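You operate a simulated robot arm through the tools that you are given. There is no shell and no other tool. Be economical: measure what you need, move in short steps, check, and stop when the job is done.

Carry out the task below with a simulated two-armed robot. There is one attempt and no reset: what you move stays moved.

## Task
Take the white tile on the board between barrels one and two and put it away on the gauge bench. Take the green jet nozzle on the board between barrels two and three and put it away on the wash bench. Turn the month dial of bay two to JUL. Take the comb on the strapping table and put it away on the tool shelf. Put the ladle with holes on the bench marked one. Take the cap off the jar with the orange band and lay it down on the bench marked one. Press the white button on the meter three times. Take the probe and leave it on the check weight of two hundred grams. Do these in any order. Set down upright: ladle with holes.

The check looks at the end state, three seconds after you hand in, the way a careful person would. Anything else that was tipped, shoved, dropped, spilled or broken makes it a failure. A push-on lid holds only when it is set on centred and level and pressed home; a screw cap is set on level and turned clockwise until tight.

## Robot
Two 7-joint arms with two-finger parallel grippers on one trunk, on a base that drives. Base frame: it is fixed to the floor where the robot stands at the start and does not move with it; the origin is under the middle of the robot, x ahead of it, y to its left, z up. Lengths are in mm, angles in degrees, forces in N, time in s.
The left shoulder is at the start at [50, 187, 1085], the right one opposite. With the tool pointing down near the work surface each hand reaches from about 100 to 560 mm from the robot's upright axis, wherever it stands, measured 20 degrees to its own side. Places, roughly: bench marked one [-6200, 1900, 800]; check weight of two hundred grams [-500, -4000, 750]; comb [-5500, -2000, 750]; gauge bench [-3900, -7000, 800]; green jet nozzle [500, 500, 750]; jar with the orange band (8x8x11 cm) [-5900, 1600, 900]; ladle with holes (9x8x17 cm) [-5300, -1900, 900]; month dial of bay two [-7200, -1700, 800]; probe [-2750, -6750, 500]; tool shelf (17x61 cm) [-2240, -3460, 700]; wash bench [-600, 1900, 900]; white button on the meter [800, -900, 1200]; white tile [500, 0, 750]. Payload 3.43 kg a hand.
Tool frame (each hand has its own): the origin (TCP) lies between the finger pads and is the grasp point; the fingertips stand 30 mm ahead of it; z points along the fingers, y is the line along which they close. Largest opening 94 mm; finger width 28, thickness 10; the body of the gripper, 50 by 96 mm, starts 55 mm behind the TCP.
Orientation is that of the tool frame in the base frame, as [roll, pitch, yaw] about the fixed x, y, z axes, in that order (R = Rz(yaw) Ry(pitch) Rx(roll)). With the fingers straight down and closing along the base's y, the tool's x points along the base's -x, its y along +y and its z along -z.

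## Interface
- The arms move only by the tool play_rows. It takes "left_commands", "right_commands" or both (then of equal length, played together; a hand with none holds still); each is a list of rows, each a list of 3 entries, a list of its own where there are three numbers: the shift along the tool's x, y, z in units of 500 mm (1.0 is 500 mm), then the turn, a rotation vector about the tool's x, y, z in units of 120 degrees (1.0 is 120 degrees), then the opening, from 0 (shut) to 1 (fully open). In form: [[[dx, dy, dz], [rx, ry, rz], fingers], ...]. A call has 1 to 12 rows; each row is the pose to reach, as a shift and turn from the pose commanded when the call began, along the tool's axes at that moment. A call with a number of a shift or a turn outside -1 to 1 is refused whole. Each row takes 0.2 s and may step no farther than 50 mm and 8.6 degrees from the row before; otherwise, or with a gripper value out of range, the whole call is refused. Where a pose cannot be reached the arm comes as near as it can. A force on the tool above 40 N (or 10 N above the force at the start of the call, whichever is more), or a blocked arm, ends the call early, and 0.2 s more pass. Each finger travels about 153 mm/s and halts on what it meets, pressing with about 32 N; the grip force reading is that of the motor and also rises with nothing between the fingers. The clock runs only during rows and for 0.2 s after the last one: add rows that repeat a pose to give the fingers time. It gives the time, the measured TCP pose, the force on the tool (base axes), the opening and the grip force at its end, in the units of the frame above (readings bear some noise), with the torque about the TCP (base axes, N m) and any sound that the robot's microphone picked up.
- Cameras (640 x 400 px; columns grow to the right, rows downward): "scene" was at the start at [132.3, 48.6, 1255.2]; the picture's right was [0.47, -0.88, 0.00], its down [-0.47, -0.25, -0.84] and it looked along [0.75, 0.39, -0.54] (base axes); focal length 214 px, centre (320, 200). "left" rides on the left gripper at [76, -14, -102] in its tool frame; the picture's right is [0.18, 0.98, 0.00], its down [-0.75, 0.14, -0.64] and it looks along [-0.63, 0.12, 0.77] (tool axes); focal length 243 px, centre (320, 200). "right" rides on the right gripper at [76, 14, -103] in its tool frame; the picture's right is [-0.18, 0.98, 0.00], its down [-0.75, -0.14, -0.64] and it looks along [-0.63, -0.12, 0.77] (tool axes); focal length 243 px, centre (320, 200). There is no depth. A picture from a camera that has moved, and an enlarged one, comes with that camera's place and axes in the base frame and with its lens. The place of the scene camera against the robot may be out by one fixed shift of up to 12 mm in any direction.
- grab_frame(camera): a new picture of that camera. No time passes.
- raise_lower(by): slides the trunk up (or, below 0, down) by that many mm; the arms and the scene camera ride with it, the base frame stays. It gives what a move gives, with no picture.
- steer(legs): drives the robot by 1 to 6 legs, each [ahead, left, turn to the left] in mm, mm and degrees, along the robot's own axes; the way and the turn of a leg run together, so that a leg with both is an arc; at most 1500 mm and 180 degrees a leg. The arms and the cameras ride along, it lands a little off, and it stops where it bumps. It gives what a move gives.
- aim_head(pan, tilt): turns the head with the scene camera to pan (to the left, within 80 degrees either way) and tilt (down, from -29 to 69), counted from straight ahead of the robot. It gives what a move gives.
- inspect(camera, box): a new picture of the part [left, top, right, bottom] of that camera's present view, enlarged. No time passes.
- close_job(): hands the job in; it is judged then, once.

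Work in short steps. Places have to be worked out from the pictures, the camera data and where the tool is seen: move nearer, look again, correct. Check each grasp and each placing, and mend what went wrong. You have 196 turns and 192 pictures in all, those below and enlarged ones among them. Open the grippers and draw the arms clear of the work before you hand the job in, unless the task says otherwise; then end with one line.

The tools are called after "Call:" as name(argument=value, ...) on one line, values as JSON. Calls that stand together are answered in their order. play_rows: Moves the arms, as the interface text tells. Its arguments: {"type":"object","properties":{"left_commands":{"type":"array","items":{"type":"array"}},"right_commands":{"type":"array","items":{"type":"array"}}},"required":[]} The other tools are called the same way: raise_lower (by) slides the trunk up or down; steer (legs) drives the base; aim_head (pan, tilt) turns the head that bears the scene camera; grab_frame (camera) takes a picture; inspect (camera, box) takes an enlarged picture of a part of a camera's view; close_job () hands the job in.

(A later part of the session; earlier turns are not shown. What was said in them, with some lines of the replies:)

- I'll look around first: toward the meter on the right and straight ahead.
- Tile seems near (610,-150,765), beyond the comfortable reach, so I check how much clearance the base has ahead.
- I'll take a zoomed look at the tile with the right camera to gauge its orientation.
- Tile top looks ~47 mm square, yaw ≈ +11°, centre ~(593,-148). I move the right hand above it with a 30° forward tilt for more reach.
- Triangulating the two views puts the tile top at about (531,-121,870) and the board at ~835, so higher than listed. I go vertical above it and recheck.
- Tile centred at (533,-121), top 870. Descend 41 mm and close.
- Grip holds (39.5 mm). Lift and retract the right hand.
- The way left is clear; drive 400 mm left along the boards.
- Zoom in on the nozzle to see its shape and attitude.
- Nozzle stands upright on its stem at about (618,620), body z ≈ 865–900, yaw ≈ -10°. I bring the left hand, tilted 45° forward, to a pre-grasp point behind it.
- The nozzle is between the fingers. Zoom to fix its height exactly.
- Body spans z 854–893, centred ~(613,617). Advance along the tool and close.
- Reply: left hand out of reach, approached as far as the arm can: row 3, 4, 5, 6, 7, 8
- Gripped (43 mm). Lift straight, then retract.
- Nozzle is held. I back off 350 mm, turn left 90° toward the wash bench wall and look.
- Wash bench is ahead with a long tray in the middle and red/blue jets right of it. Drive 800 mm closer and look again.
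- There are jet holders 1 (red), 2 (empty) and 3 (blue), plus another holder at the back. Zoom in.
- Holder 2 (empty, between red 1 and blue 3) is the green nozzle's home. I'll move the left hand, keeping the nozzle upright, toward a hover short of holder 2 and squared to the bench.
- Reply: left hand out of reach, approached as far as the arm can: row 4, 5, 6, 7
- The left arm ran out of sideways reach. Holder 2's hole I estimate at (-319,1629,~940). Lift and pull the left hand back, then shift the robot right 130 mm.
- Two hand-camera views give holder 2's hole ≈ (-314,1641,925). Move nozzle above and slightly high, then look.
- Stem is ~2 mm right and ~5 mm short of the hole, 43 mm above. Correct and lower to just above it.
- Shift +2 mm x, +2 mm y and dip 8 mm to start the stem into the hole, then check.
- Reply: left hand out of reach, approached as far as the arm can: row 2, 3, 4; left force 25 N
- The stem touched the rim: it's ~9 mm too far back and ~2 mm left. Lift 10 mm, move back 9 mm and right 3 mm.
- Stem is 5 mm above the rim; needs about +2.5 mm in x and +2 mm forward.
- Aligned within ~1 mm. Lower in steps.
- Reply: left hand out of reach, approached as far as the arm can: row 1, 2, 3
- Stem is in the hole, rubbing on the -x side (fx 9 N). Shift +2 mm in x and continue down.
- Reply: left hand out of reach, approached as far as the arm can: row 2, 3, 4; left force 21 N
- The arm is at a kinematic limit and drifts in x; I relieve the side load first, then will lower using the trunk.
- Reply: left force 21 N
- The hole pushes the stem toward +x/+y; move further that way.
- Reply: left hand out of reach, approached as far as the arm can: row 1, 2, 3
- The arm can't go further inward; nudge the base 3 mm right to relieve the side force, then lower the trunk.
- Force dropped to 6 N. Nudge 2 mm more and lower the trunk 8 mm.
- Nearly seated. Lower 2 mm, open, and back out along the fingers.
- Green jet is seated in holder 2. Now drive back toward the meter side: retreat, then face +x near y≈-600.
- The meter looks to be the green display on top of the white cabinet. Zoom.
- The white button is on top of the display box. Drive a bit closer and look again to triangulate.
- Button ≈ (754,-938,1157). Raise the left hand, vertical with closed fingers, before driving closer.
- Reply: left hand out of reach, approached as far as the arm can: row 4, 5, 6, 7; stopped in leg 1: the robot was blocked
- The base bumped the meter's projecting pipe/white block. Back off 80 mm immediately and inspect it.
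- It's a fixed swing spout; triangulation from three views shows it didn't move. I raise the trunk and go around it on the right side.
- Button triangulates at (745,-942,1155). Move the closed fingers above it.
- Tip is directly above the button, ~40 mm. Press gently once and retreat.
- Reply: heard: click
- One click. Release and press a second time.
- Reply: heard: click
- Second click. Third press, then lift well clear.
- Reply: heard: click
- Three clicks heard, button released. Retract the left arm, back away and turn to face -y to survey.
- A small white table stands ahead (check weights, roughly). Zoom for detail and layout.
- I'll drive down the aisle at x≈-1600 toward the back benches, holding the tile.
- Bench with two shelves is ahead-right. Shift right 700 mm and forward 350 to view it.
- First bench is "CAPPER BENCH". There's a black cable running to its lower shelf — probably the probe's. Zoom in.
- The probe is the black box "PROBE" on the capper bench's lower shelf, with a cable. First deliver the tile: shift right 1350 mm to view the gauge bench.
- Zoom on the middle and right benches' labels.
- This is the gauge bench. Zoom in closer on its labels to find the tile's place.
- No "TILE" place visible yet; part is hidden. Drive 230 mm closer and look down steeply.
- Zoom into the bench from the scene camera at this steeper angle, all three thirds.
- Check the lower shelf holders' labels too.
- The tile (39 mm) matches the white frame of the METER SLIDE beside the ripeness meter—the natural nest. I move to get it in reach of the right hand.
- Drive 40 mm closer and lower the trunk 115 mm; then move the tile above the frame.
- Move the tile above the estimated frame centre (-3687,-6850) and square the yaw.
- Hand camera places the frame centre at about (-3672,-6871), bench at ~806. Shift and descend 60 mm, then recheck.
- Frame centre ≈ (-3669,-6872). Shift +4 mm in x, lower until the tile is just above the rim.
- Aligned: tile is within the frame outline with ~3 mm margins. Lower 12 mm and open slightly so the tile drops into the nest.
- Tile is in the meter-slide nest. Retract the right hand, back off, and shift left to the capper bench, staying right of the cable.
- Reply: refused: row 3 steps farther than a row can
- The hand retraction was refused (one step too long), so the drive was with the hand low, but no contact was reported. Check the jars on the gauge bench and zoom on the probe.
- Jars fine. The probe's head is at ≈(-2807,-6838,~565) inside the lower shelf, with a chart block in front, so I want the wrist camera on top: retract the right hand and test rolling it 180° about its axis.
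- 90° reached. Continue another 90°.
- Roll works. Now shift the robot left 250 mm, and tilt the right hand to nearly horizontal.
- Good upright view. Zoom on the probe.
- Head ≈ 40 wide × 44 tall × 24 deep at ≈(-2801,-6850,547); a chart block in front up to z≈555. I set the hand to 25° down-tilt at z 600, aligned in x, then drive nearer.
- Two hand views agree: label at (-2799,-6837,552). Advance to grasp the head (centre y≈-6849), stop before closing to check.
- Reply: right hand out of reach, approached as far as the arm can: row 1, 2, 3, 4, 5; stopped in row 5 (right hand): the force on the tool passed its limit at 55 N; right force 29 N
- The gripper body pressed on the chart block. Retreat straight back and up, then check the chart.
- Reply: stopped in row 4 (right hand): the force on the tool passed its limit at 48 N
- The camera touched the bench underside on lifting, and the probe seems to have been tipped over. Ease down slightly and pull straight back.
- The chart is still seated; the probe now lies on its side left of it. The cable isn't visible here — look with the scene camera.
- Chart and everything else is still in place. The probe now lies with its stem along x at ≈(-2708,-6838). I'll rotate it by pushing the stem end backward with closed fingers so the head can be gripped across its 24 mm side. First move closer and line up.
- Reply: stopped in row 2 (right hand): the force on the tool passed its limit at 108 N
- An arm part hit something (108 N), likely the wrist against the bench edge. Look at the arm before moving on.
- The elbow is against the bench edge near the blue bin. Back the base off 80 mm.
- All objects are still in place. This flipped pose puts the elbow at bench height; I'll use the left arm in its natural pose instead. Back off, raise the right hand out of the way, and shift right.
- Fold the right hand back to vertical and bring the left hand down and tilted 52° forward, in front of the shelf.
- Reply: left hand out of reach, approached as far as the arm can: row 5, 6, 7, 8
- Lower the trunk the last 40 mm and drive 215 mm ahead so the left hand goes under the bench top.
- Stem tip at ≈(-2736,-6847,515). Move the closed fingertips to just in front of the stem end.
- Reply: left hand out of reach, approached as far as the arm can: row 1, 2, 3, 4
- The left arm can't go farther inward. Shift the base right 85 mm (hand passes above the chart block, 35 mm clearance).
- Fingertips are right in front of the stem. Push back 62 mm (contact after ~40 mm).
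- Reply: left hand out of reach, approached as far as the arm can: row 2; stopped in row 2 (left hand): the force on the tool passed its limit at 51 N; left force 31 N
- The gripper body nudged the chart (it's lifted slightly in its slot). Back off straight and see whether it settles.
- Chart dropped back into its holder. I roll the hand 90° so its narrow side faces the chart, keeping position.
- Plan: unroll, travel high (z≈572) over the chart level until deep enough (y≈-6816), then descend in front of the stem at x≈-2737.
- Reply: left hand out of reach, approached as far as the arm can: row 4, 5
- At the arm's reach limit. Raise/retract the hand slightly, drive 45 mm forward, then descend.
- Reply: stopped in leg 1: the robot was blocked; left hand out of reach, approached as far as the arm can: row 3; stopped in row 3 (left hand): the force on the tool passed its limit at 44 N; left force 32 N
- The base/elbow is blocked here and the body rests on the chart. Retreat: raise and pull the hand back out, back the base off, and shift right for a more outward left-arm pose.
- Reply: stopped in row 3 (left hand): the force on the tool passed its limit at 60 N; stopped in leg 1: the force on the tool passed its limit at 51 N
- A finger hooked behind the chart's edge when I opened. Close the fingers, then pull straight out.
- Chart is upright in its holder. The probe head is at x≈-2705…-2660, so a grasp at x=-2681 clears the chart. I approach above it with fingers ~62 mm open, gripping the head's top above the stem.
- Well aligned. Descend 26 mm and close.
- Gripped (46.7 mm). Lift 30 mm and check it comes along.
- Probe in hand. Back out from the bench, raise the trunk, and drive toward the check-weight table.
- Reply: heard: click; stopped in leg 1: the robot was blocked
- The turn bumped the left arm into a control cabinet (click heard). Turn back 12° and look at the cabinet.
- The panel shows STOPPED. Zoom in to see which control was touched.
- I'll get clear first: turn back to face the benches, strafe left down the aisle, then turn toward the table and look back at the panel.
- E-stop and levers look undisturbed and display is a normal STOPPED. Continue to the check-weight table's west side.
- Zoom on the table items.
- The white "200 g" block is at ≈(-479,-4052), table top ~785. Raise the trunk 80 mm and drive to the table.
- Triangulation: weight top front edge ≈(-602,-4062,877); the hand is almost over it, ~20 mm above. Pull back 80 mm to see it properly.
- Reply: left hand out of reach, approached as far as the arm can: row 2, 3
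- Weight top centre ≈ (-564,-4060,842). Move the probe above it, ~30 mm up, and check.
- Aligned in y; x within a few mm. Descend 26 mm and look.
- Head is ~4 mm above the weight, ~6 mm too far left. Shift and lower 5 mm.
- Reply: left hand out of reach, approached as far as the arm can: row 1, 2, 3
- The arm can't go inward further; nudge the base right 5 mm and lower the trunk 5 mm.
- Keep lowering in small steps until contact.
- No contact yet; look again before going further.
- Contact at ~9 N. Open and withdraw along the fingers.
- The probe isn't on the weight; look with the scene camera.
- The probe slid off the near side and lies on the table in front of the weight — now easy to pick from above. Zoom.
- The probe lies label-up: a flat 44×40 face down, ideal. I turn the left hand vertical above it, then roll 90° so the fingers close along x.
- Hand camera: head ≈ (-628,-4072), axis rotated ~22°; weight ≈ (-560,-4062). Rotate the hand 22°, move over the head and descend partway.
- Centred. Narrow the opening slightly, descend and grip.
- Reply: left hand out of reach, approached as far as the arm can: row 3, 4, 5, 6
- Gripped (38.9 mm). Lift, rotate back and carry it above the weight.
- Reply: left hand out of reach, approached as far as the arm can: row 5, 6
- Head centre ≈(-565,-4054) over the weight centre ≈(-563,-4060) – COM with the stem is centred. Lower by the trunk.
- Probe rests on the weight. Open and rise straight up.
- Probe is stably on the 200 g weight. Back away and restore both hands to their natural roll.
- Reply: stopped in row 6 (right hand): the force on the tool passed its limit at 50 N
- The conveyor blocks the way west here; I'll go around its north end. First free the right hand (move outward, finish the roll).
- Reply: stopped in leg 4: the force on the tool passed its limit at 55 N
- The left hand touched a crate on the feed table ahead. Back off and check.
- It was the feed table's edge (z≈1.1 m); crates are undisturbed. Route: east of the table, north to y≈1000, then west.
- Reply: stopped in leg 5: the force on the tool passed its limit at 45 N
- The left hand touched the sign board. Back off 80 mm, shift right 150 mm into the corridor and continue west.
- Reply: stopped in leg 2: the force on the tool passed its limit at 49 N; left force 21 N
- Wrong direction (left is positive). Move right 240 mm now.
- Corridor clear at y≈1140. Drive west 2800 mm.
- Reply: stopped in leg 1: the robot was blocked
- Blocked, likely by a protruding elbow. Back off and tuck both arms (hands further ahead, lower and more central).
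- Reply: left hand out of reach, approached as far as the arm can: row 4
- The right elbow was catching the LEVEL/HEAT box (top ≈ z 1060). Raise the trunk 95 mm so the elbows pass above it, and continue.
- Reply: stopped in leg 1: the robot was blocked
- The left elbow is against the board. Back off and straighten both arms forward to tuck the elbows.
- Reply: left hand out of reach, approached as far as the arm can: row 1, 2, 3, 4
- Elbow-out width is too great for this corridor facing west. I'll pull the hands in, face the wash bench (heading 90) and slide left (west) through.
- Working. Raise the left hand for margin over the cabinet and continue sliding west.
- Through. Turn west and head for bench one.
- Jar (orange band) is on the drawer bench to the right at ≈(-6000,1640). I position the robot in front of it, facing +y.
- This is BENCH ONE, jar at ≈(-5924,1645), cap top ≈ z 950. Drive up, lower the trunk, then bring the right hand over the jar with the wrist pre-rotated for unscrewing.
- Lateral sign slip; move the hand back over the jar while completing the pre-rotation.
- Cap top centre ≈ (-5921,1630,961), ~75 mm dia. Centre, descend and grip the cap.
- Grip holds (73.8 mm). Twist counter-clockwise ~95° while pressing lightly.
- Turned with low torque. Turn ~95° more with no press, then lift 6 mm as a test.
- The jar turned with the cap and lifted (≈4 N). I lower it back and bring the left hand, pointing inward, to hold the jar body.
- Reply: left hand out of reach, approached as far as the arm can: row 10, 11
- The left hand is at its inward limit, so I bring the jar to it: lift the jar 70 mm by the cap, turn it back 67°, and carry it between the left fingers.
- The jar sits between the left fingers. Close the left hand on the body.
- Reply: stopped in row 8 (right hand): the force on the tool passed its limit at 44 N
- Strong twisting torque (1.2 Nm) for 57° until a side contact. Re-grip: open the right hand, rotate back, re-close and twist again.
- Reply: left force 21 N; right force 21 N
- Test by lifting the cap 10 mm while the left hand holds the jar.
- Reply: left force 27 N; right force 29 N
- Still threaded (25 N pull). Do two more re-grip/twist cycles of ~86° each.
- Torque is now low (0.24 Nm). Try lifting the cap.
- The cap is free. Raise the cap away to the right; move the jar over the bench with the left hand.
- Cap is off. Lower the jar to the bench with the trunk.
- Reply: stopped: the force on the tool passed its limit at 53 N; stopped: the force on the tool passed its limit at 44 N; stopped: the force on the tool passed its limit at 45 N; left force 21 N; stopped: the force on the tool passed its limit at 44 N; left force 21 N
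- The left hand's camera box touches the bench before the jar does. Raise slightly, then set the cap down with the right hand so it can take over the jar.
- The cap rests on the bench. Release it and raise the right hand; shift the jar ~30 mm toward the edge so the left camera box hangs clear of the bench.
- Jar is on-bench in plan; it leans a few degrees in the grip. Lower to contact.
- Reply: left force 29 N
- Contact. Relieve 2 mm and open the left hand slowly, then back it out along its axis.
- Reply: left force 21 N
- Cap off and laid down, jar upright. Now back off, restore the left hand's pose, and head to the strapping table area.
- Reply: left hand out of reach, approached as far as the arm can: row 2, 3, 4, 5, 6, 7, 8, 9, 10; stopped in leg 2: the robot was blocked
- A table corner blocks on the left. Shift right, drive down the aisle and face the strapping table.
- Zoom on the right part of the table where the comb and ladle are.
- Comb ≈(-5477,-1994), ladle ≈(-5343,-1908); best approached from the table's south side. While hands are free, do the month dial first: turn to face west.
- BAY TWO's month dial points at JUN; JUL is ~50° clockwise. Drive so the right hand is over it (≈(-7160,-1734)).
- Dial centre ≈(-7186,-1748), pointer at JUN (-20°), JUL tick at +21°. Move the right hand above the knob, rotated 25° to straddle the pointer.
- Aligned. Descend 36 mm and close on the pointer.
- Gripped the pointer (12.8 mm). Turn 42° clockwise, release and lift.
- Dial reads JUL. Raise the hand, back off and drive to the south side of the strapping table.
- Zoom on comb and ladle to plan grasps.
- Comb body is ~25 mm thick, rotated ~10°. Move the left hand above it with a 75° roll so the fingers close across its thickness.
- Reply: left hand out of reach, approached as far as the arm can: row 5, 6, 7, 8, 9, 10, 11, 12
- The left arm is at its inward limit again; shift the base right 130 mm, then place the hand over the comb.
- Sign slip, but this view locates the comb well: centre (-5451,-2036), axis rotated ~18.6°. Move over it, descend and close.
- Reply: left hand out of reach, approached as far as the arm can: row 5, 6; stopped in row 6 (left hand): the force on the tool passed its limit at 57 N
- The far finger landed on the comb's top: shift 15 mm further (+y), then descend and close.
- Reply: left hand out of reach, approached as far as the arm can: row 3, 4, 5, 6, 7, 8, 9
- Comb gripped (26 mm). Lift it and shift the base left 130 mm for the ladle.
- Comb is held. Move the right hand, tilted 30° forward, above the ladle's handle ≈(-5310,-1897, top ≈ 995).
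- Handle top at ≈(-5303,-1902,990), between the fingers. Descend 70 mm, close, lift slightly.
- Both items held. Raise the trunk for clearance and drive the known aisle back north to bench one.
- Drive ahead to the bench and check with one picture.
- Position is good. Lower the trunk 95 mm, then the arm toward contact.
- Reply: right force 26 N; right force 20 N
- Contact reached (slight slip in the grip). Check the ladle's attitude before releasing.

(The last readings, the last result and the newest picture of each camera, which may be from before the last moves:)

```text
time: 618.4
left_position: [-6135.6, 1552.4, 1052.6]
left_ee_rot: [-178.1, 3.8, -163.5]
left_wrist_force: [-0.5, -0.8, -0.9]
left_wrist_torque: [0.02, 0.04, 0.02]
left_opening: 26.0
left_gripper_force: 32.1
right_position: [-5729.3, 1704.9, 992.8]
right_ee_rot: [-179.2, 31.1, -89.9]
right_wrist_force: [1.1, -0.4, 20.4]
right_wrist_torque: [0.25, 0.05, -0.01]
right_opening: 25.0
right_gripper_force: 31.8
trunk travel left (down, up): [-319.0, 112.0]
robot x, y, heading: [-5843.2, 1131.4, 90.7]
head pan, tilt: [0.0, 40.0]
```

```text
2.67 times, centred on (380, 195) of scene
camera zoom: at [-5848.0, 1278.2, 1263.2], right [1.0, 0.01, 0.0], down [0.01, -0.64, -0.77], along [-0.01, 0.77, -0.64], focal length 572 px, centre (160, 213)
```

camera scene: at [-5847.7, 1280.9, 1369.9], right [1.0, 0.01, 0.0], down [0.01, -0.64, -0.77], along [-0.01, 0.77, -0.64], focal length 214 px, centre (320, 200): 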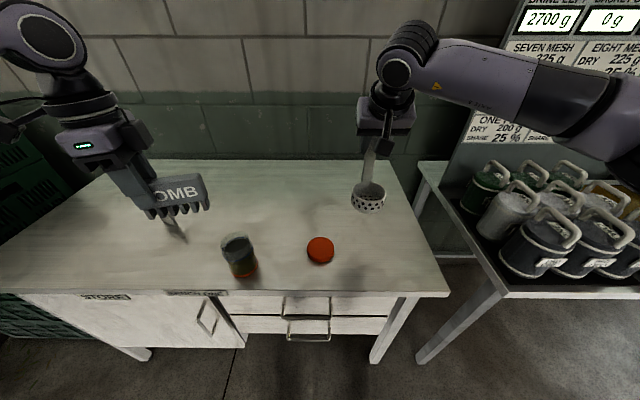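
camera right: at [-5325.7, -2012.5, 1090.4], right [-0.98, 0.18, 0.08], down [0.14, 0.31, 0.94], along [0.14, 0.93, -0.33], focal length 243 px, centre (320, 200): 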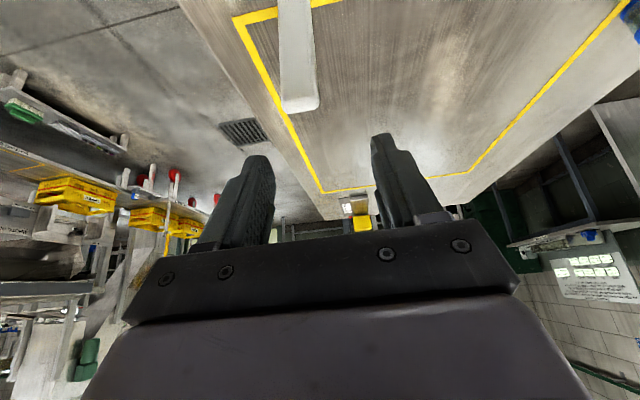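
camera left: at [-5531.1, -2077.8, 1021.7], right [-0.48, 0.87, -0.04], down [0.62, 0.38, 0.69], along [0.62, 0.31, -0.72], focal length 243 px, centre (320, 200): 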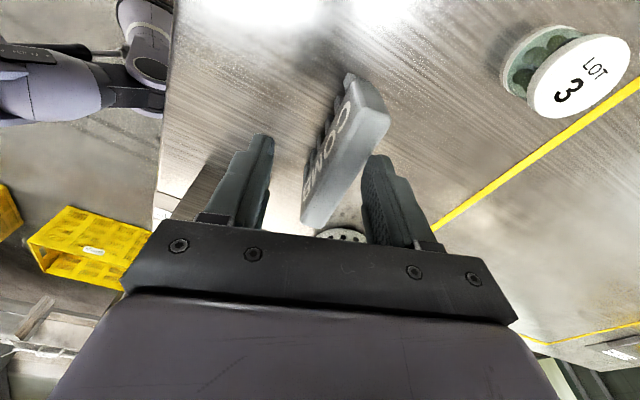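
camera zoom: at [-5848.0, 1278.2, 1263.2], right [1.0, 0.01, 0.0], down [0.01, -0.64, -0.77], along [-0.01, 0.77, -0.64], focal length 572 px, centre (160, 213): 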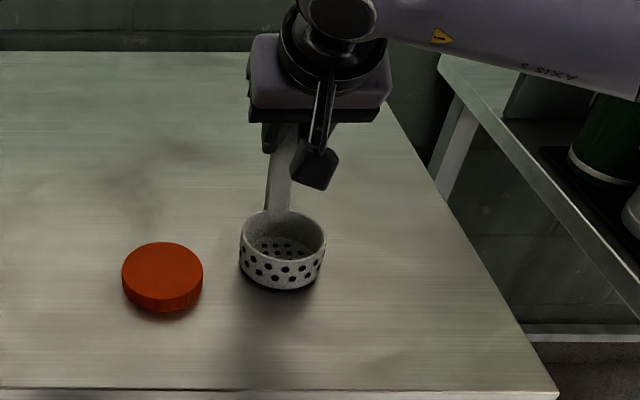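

Ladle looks level on the bench. Release and withdraw straight up.

Call:
play_rows(right_commands=[[[0, 0, 0], [0, 0, 0], 0.4], [[0, 0, 0], [0, 0, 0], 0.55], [[0, 0, 0], [0, 0, 0], 0.65], [[-0.04, 0, -0.067], [0, 0, 0], 0.65], [[-0.085, 0, -0.142], [0, 0, 0], 0.65], [[-0.13, 0, -0.217], [0, 0, 0], 0.65]])

Call:
raise_lower(by=80)

Call:
inspect(camera="scene", box=[220, 120, 450, 300])

```text
time: 619.8
left_position: [-6134.9, 1554.3, 1052.1]
left_ee_rot: [-178.1, 3.8, -163.6]
left_wrist_force: [0.5, -1.0, -1.0]
left_wrist_torque: [0.0, -0.01, 0.02]
left_opening: 25.9
left_gripper_force: 31.8
right_position: [-5729.0, 1705.8, 1116.8]
right_ee_rot: [-179.1, 30.9, -90.0]
right_wrist_force: [0.2, -0.3, 0.3]
right_wrist_torque: [0.0, 0.02, -0.03]
right_opening: 61.2
right_gripper_force: 0.1
trunk travel left (down, up): [-319.0, 112.0]
robot x, y, heading: [-5835.9, 1133.7, 90.6]
head pan, tilt: [0.0, 40.0]
```

```text
time: 621.0
left_position: [-6134.6, 1554.1, 1132.1]
left_ee_rot: [-177.9, 3.9, -163.6]
left_wrist_force: [1.4, 0.1, -1.9]
left_wrist_torque: [-0.03, 0.06, 0.0]
left_opening: 25.7
left_gripper_force: 32.2
right_position: [-5729.2, 1707.0, 1195.6]
right_ee_rot: [-179.1, 30.8, -90.0]
right_wrist_force: [-0.4, -0.5, -0.2]
right_wrist_torque: [-0.01, 0.0, -0.02]
right_opening: 61.2
right_gripper_force: 0.0
trunk travel left (down, up): [-399.0, 32.0]
robot x, y, heading: [-5838.1, 1129.0, 90.4]
head pan, tilt: [0.0, 40.0]
```

```text
2.22 times, centred on (335, 210) of scene
camera zoom: at [-5847.7, 1280.4, 1342.9], right [1.0, 0.01, 0.0], down [0.01, -0.64, -0.77], along [-0.01, 0.77, -0.64], focal length 477 px, centre (287, 178)
```

zoom: 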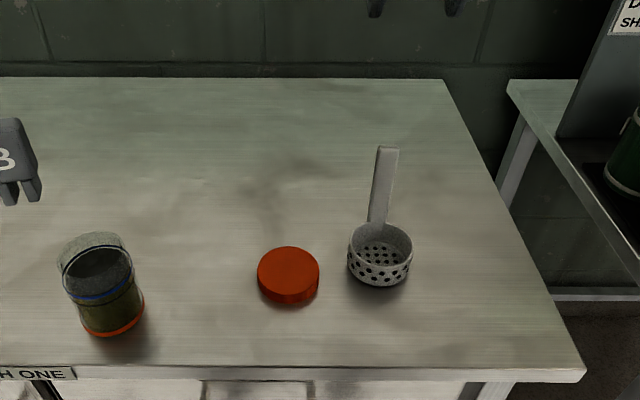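

Ladle stands upright on bench one. Now carry the comb to the tool shelf on the conveyor's east side: back off, tuck the right hand, and return through the corridor facing +y.

Call:
steer(legs=[[-400, 0, 0]])

Call:
play_rows(right_commands=[[[0.057, 0, -0.034], [0, 0.043, 0], 0.6], [[0.114, 0, -0.068], [0, 0.086, 0], 0.6], [[0.171, 0, -0.102], [0, 0.129, 0], 0.6], [[0.229, 0, -0.137], [0, 0.171, 0], 0.6], [[0.286, 0, -0.171], [0, 0.214, 0], 0.6], [[0.343, 0, -0.205], [0, 0.257, 0], 0.6]])

Call:
steer(legs=[[170, -838, 0], [100, -1500, 0], [100, -600, 0]])

```text
time: 623.4
left_position: [-6130.1, 1157.1, 1132.3]
left_ee_rot: [-178.1, 3.7, -163.7]
left_wrist_force: [1.5, -0.1, -1.7]
left_wrist_torque: [0.0, 0.01, -0.01]
left_opening: 26.0
left_gripper_force: 32.5
right_position: [-5723.4, 1305.8, 1195.7]
right_ee_rot: [-179.1, 30.8, -90.1]
right_wrist_force: [-0.1, -0.7, 0.5]
right_wrist_torque: [0.01, -0.01, -0.04]
right_opening: 61.2
right_gripper_force: 0.1
trunk travel left (down, up): [-399.0, 32.0]
robot x, y, heading: [-5835.8, 730.3, 90.4]
head pan, tilt: [0.0, 40.0]
```

```text
time: 624.8
left_position: [-6130.7, 1157.9, 1131.8]
left_ee_rot: [-177.9, 3.9, -163.8]
left_wrist_force: [0.1, 0.1, -2.0]
left_wrist_torque: [0.0, 0.06, 0.01]
left_opening: 26.1
left_gripper_force: 32.0
right_position: [-5726.7, 1106.2, 1196.4]
right_ee_rot: [-179.1, -0.1, -90.6]
right_wrist_force: [-0.6, 0.2, -0.2]
right_wrist_torque: [0.07, -0.02, 0.0]
right_opening: 56.6
right_gripper_force: 0.1
trunk travel left (down, up): [-399.0, 32.0]
robot x, y, heading: [-5835.3, 730.7, 90.3]
head pan, tilt: [0.0, 40.0]
```

```text
refused: leg 2 is longer than a leg can be; nothing moved
```

Call:
steer(legs=[[170, -838, 0], [100, -1450, 0], [100, -650, 0]])

Call:
steer(legs=[[0, -1450, 0], [0, -690, 0]])

```text
time: 651.1
left_position: [-3151.5, 1538.1, 1131.3]
left_ee_rot: [-178.0, 3.8, -164.2]
left_wrist_force: [-0.8, -0.4, -0.6]
left_wrist_torque: [-0.02, 0.03, 0.0]
left_opening: 26.2
left_gripper_force: 31.7
right_position: [-2749.0, 1485.0, 1197.4]
right_ee_rot: [-179.2, 0.0, -91.0]
right_wrist_force: [-0.4, 0.6, -0.4]
right_wrist_torque: [0.05, 0.0, -0.02]
right_opening: 56.5
right_gripper_force: 0.1
trunk travel left (down, up): [-399.0, 32.0]
robot x, y, heading: [-2864.6, 1108.2, 90.0]
head pan, tilt: [0.0, 40.0]
```

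```text
time: 670.0
left_position: [-1020.0, 1548.3, 1132.6]
left_ee_rot: [-178.0, 3.8, -164.0]
left_wrist_force: [-0.5, 0.0, -1.0]
left_wrist_torque: [-0.01, 0.04, 0.02]
left_opening: 25.9
left_gripper_force: 32.8
right_position: [-616.2, 1498.3, 1196.6]
right_ee_rot: [-179.2, 0.0, -90.7]
right_wrist_force: [-0.8, 0.6, -0.3]
right_wrist_torque: [0.03, 0.0, 0.01]
right_opening: 56.6
right_gripper_force: 0.3
trunk travel left (down, up): [-399.0, 32.0]
robot x, y, heading: [-727.9, 1125.3, 90.2]
head pan, tilt: [0.0, 40.0]
```

Through the corridor. Continue south, east of the feed table, then face west toward the tool shelf.

Call:
steer(legs=[[0, -170, 0], [-1500, 0, 0], [-1500, 0, 0], [0, 840, 0], [0, 0, 90], [0, 1480, 0]])

Call:
aim_head(pan=10, tilt=32)

Call:
grab_frame(camera="scene")

```text
time: 710.2
left_position: [-1854.3, -3625.2, 1130.7]
left_ee_rot: [-178.0, 3.8, -76.9]
left_wrist_force: [-1.0, 0.6, -1.6]
left_wrist_torque: [-0.02, 0.01, 0.0]
left_opening: 26.0
left_gripper_force: 32.0
right_position: [-1782.3, -3226.2, 1197.2]
right_ee_rot: [-179.1, 0.0, -4.0]
right_wrist_force: [0.0, 0.3, 1.0]
right_wrist_torque: [0.0, 0.0, 0.01]
right_opening: 56.7
right_gripper_force: 0.1
trunk travel left (down, up): [-399.0, 32.0]
robot x, y, heading: [-1410.2, -3358.0, 177.0]
head pan, tilt: [0.0, 40.0]
```

```text
time: 710.9
left_position: [-1854.7, -3625.4, 1132.0]
left_ee_rot: [-178.0, 3.7, -77.0]
left_wrist_force: [0.4, 0.6, -1.3]
left_wrist_torque: [-0.03, -0.02, -0.01]
left_opening: 25.7
left_gripper_force: 32.5
right_position: [-1781.1, -3226.2, 1196.2]
right_ee_rot: [-179.2, 0.1, -3.9]
right_wrist_force: [0.4, 0.7, -0.7]
right_wrist_torque: [0.02, -0.01, 0.04]
right_opening: 56.8
right_gripper_force: 0.0
trunk travel left (down, up): [-399.0, 32.0]
robot x, y, heading: [-1416.8, -3355.9, 176.9]
head pan, tilt: [10.0, 32.0]
```

```text
1 pictures are left
camera scene: at [-1565.6, -3358.7, 1355.1], right [-0.12, 0.99, 0.0], down [0.53, 0.07, -0.85], along [-0.84, -0.11, -0.53], focal length 214 px, centre (320, 200)
```

scene: 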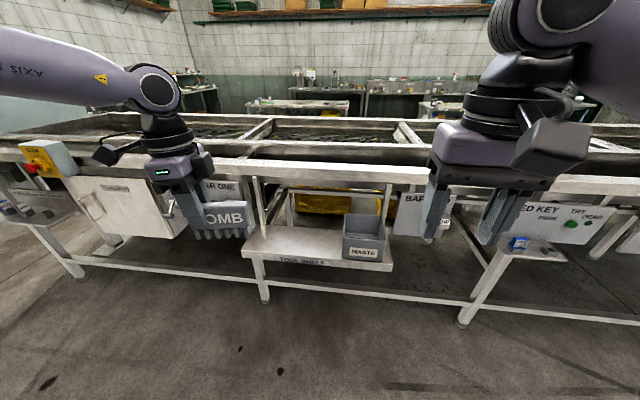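

The tool shelf is ≈ x -2140…-2310, y -3740…-3150, z ≈ 715, free left of the WASTE box. Position the comb over (-2195,-3500) and lower.

Call:
steer(legs=[[346, -106, 0]])

Call:
raise_lower(by=-140)

Call:
play_rows(left_commands=[[[0, 0, 0.09], [0, 0, 0], 0], [[0, 0, 0.18], [0, 0, 0], 0], [[0, 0, 0.27], [0, 0, 0], 0], [[0, 0, 0.35], [0, 0, 0], 0], [[0, 0, 0.35], [0, 0, 0], 0]])

```text
time: 713.2
left_position: [-2195.0, -3506.7, 1130.8]
left_ee_rot: [-178.0, 3.7, -76.8]
left_wrist_force: [-1.0, 0.5, -0.8]
left_wrist_torque: [-0.04, 0.0, 0.0]
left_opening: 26.0
left_gripper_force: 31.6
right_position: [-2123.8, -3105.9, 1197.0]
right_ee_rot: [-179.2, 0.0, -3.6]
right_wrist_force: [0.2, 0.3, -0.2]
right_wrist_torque: [0.04, -0.03, 0.01]
right_opening: 56.0
right_gripper_force: 0.1
trunk travel left (down, up): [-399.0, 32.0]
robot x, y, heading: [-1757.1, -3237.6, 177.3]
head pan, tilt: [10.0, 32.0]
```

```text
time: 714.9
left_position: [-2195.1, -3506.5, 991.6]
left_ee_rot: [-178.1, 3.9, -76.7]
left_wrist_force: [0.1, 0.0, -1.9]
left_wrist_torque: [-0.06, -0.01, 0.03]
left_opening: 26.0
left_gripper_force: 32.5
right_position: [-2123.3, -3107.1, 1056.4]
right_ee_rot: [-179.2, 0.0, -3.7]
right_wrist_force: [0.1, 0.3, 0.0]
right_wrist_torque: [-0.02, 0.0, 0.01]
right_opening: 56.5
right_gripper_force: 0.1
trunk travel left (down, up): [-259.0, 172.0]
robot x, y, heading: [-1752.3, -3237.3, 177.7]
head pan, tilt: [10.0, 32.0]
```

```text
time: 716.1
left_position: [-2191.7, -3496.3, 818.5]
left_ee_rot: [-178.0, 3.7, -76.7]
left_wrist_force: [0.1, 0.4, -0.4]
left_wrist_torque: [-0.07, 0.03, -0.01]
left_opening: 25.8
left_gripper_force: 32.1
right_position: [-2122.6, -3105.5, 1056.4]
right_ee_rot: [-179.2, 0.0, -3.5]
right_wrist_force: [0.8, 0.6, 0.4]
right_wrist_torque: [0.0, -0.02, 0.0]
right_opening: 56.3
right_gripper_force: 0.0
trunk travel left (down, up): [-259.0, 172.0]
robot x, y, heading: [-1752.2, -3232.5, 177.7]
head pan, tilt: [10.0, 32.0]
```

Call:
play_rows(left_commands=[[[0, 0, 0.02], [0, 0, 0], 0], [[0, 0, 0.04], [0, 0, 0], 0], [[0, 0, 0.05], [0, 0, 0], 0]])

Call:
raise_lower(by=-7)

Call:
raise_lower(by=-7)

Call:
raise_lower(by=-6)

```text
time: 716.9
left_position: [-2190.3, -3493.0, 792.4]
left_ee_rot: [-178.1, 3.8, -76.8]
left_wrist_force: [-0.6, 0.2, -0.7]
left_wrist_torque: [-0.02, -0.01, -0.02]
left_opening: 25.7
left_gripper_force: 31.5
right_position: [-2123.4, -3105.5, 1056.7]
right_ee_rot: [-179.2, -0.1, -3.6]
right_wrist_force: [0.5, -0.5, 0.9]
right_wrist_torque: [0.0, -0.01, 0.01]
right_opening: 56.4
right_gripper_force: 0.1
trunk travel left (down, up): [-259.0, 172.0]
robot x, y, heading: [-1754.8, -3233.9, 177.5]
head pan, tilt: [10.0, 32.0]
```

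```text
time: 717.5
left_position: [-2192.0, -3493.5, 785.7]
left_ee_rot: [-178.0, 3.8, -76.6]
left_wrist_force: [-1.0, 0.5, -0.7]
left_wrist_torque: [-0.05, -0.04, 0.0]
left_opening: 25.8
left_gripper_force: 31.8
right_position: [-2123.2, -3105.7, 1049.6]
right_ee_rot: [-179.3, 0.0, -3.5]
right_wrist_force: [-0.3, -0.7, 0.5]
right_wrist_torque: [-0.03, 0.0, -0.02]
right_opening: 56.5
right_gripper_force: 0.0
trunk travel left (down, up): [-252.0, 179.0]
robot x, y, heading: [-1755.0, -3235.2, 177.5]
head pan, tilt: [10.0, 32.0]
```

```text
time: 718.0
left_position: [-2191.6, -3493.7, 778.6]
left_ee_rot: [-178.1, 3.9, -76.8]
left_wrist_force: [-0.2, -0.2, -1.8]
left_wrist_torque: [-0.04, -0.01, 0.01]
left_opening: 25.7
left_gripper_force: 32.4
right_position: [-2123.2, -3106.5, 1043.1]
right_ee_rot: [-179.2, -0.1, -3.6]
right_wrist_force: [-0.3, -0.3, -0.6]
right_wrist_torque: [-0.02, 0.03, -0.04]
right_opening: 56.3
right_gripper_force: 0.1
trunk travel left (down, up): [-245.0, 186.0]
robot x, y, heading: [-1757.4, -3234.4, 177.5]
head pan, tilt: [10.0, 32.0]
```

```text
time: 718.6
left_position: [-2191.2, -3492.7, 772.8]
left_ee_rot: [-178.0, 3.8, -76.7]
left_wrist_force: [0.4, 0.4, -0.4]
left_wrist_torque: [-0.04, 0.0, 0.0]
left_opening: 25.9
left_gripper_force: 32.0
right_position: [-2124.1, -3105.5, 1036.7]
right_ee_rot: [-179.2, 0.0, -3.6]
right_wrist_force: [-0.1, -0.1, -0.7]
right_wrist_torque: [0.0, 0.0, 0.0]
right_opening: 56.4
right_gripper_force: 0.1
trunk travel left (down, up): [-239.0, 192.0]
robot x, y, heading: [-1753.9, -3234.7, 177.5]
head pan, tilt: [10.0, 32.0]
```

Call:
play_rows(left_commands=[[[0, 0, 0.008], [0, 0, 0], 0], [[0, 0, 0.016], [0, 0, 0], 0], [[0, 0, 0.016], [0, 0, 0], 0]])

Call:
play_rows(left_commands=[[[0, 0, 0.008], [0, 0, 0], 0], [[0, 0, 0.014], [0, 0, 0], 0], [[0, 0, 0.014], [0, 0, 0], 0]])

```text
time: 719.4
left_position: [-2190.6, -3492.8, 767.0]
left_ee_rot: [-178.3, 3.9, -76.7]
left_wrist_force: [4.0, -5.5, 19.4]
left_wrist_torque: [0.56, 0.23, -0.1]
left_opening: 25.6
left_gripper_force: 32.1
right_position: [-2121.9, -3106.2, 1037.5]
right_ee_rot: [-179.3, 0.1, -3.7]
right_wrist_force: [0.0, 0.2, 0.7]
right_wrist_torque: [0.01, -0.01, 0.0]
right_opening: 56.7
right_gripper_force: 0.1
trunk travel left (down, up): [-239.0, 192.0]
robot x, y, heading: [-1753.7, -3234.7, 177.4]
head pan, tilt: [10.0, 32.0]
```

```text
time: 720.2
left_position: [-2190.3, -3490.4, 759.7]
left_ee_rot: [-178.3, 3.9, -76.8]
left_wrist_force: [0.5, -3.2, 26.6]
left_wrist_torque: [0.09, 0.3, -0.03]
left_opening: 26.0
left_gripper_force: 32.3
right_position: [-2122.7, -3104.5, 1037.9]
right_ee_rot: [-179.4, 0.1, -3.6]
right_wrist_force: [-0.7, -0.6, 0.4]
right_wrist_torque: [-0.03, 0.01, 0.04]
right_opening: 56.6
right_gripper_force: 0.1
trunk travel left (down, up): [-239.0, 192.0]
robot x, y, heading: [-1753.7, -3235.0, 177.4]
head pan, tilt: [10.0, 32.0]
```

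Comb is seated on the shelf (27 N, low torque). Release and rise straight up, then check with the last picture.

Call:
play_rows(left_commands=[[[0, 0, -0.004], [0, 0, 0], 0.35], [[0, 0, -0.004], [0, 0, 0], 0.5], [[0, 0, -0.004], [0, 0, 0], 0.55], [[0, 0, -0.06], [0, 0, 0], 0.55], [[0, 0, -0.15], [0, 0, 0], 0.55], [[0, 0, -0.24], [0, 0, 0], 0.55], [[0, 0, -0.33], [0, 0, 0], 0.55], [[0, 0, -0.42], [0, 0, 0], 0.55]])

Call:
aim_head(pan=15, tilt=45)

Call:
grab_frame(camera="scene")

```text
time: 722.0
left_position: [-2193.1, -3507.8, 968.1]
left_ee_rot: [-178.0, 3.9, -76.6]
left_wrist_force: [-0.2, 0.7, 0.5]
left_wrist_torque: [-0.03, -0.01, 0.02]
left_opening: 51.6
left_gripper_force: 0.1
right_position: [-2123.1, -3107.0, 1035.8]
right_ee_rot: [-179.1, 0.1, -3.5]
right_wrist_force: [-0.1, -0.5, -0.6]
right_wrist_torque: [0.03, -0.02, -0.04]
right_opening: 56.4
right_gripper_force: 0.0
trunk travel left (down, up): [-239.0, 192.0]
robot x, y, heading: [-1758.4, -3234.9, 177.4]
head pan, tilt: [10.0, 32.0]
```

```text
time: 722.7
left_position: [-2195.1, -3508.4, 966.3]
left_ee_rot: [-178.0, 3.7, -76.8]
left_wrist_force: [-0.1, 0.3, -0.3]
left_wrist_torque: [0.02, -0.02, -0.04]
left_opening: 51.7
left_gripper_force: 0.1
right_position: [-2123.7, -3105.9, 1036.5]
right_ee_rot: [-179.2, 0.0, -3.5]
right_wrist_force: [0.4, -0.1, 0.4]
right_wrist_torque: [0.01, 0.0, -0.02]
right_opening: 56.3
right_gripper_force: 0.0
trunk travel left (down, up): [-239.0, 192.0]
robot x, y, heading: [-1759.1, -3236.3, 177.4]
head pan, tilt: [15.0, 45.0]
```

```text
0 pictures are left
camera scene: at [-1897.7, -3244.1, 1175.8], right [-0.22, 0.98, 0.0], down [0.69, 0.15, -0.71], along [-0.69, -0.15, -0.71], focal length 214 px, centre (320, 200)
```

scene: 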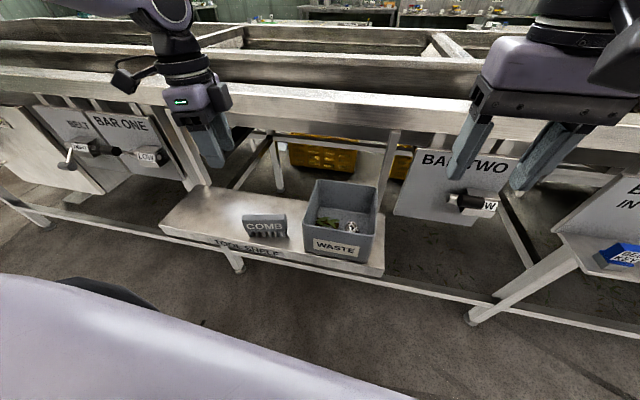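

The comb stands on the tool shelf. Back straight away from the conveyor and hand in.

Call:
steer(legs=[[-350, 0, 0]])

Call:
close_job()

```text
time: 725.0
left_position: [-1850.1, -3525.3, 966.7]
left_ee_rot: [-178.0, 3.8, -76.4]
left_wrist_force: [0.7, -0.5, 0.3]
left_wrist_torque: [0.01, 0.01, 0.0]
left_opening: 51.8
left_gripper_force: 0.0
right_position: [-1780.5, -3121.9, 1037.7]
right_ee_rot: [-179.2, 0.0, -3.2]
right_wrist_force: [-0.3, 0.1, -0.3]
right_wrist_torque: [-0.02, 0.0, 0.03]
right_opening: 56.4
right_gripper_force: 0.0
trunk travel left (down, up): [-239.0, 192.0]
robot x, y, heading: [-1413.4, -3248.0, 177.6]
head pan, tilt: [15.0, 45.0]
```

```text
The job is handed in.
```

All eight tasks are done and the job is handed in, but the probe's cable is no longer visible after I knocked the probe over, and I bumped several fixtures, including a control cabinet that clicked when I hit it.
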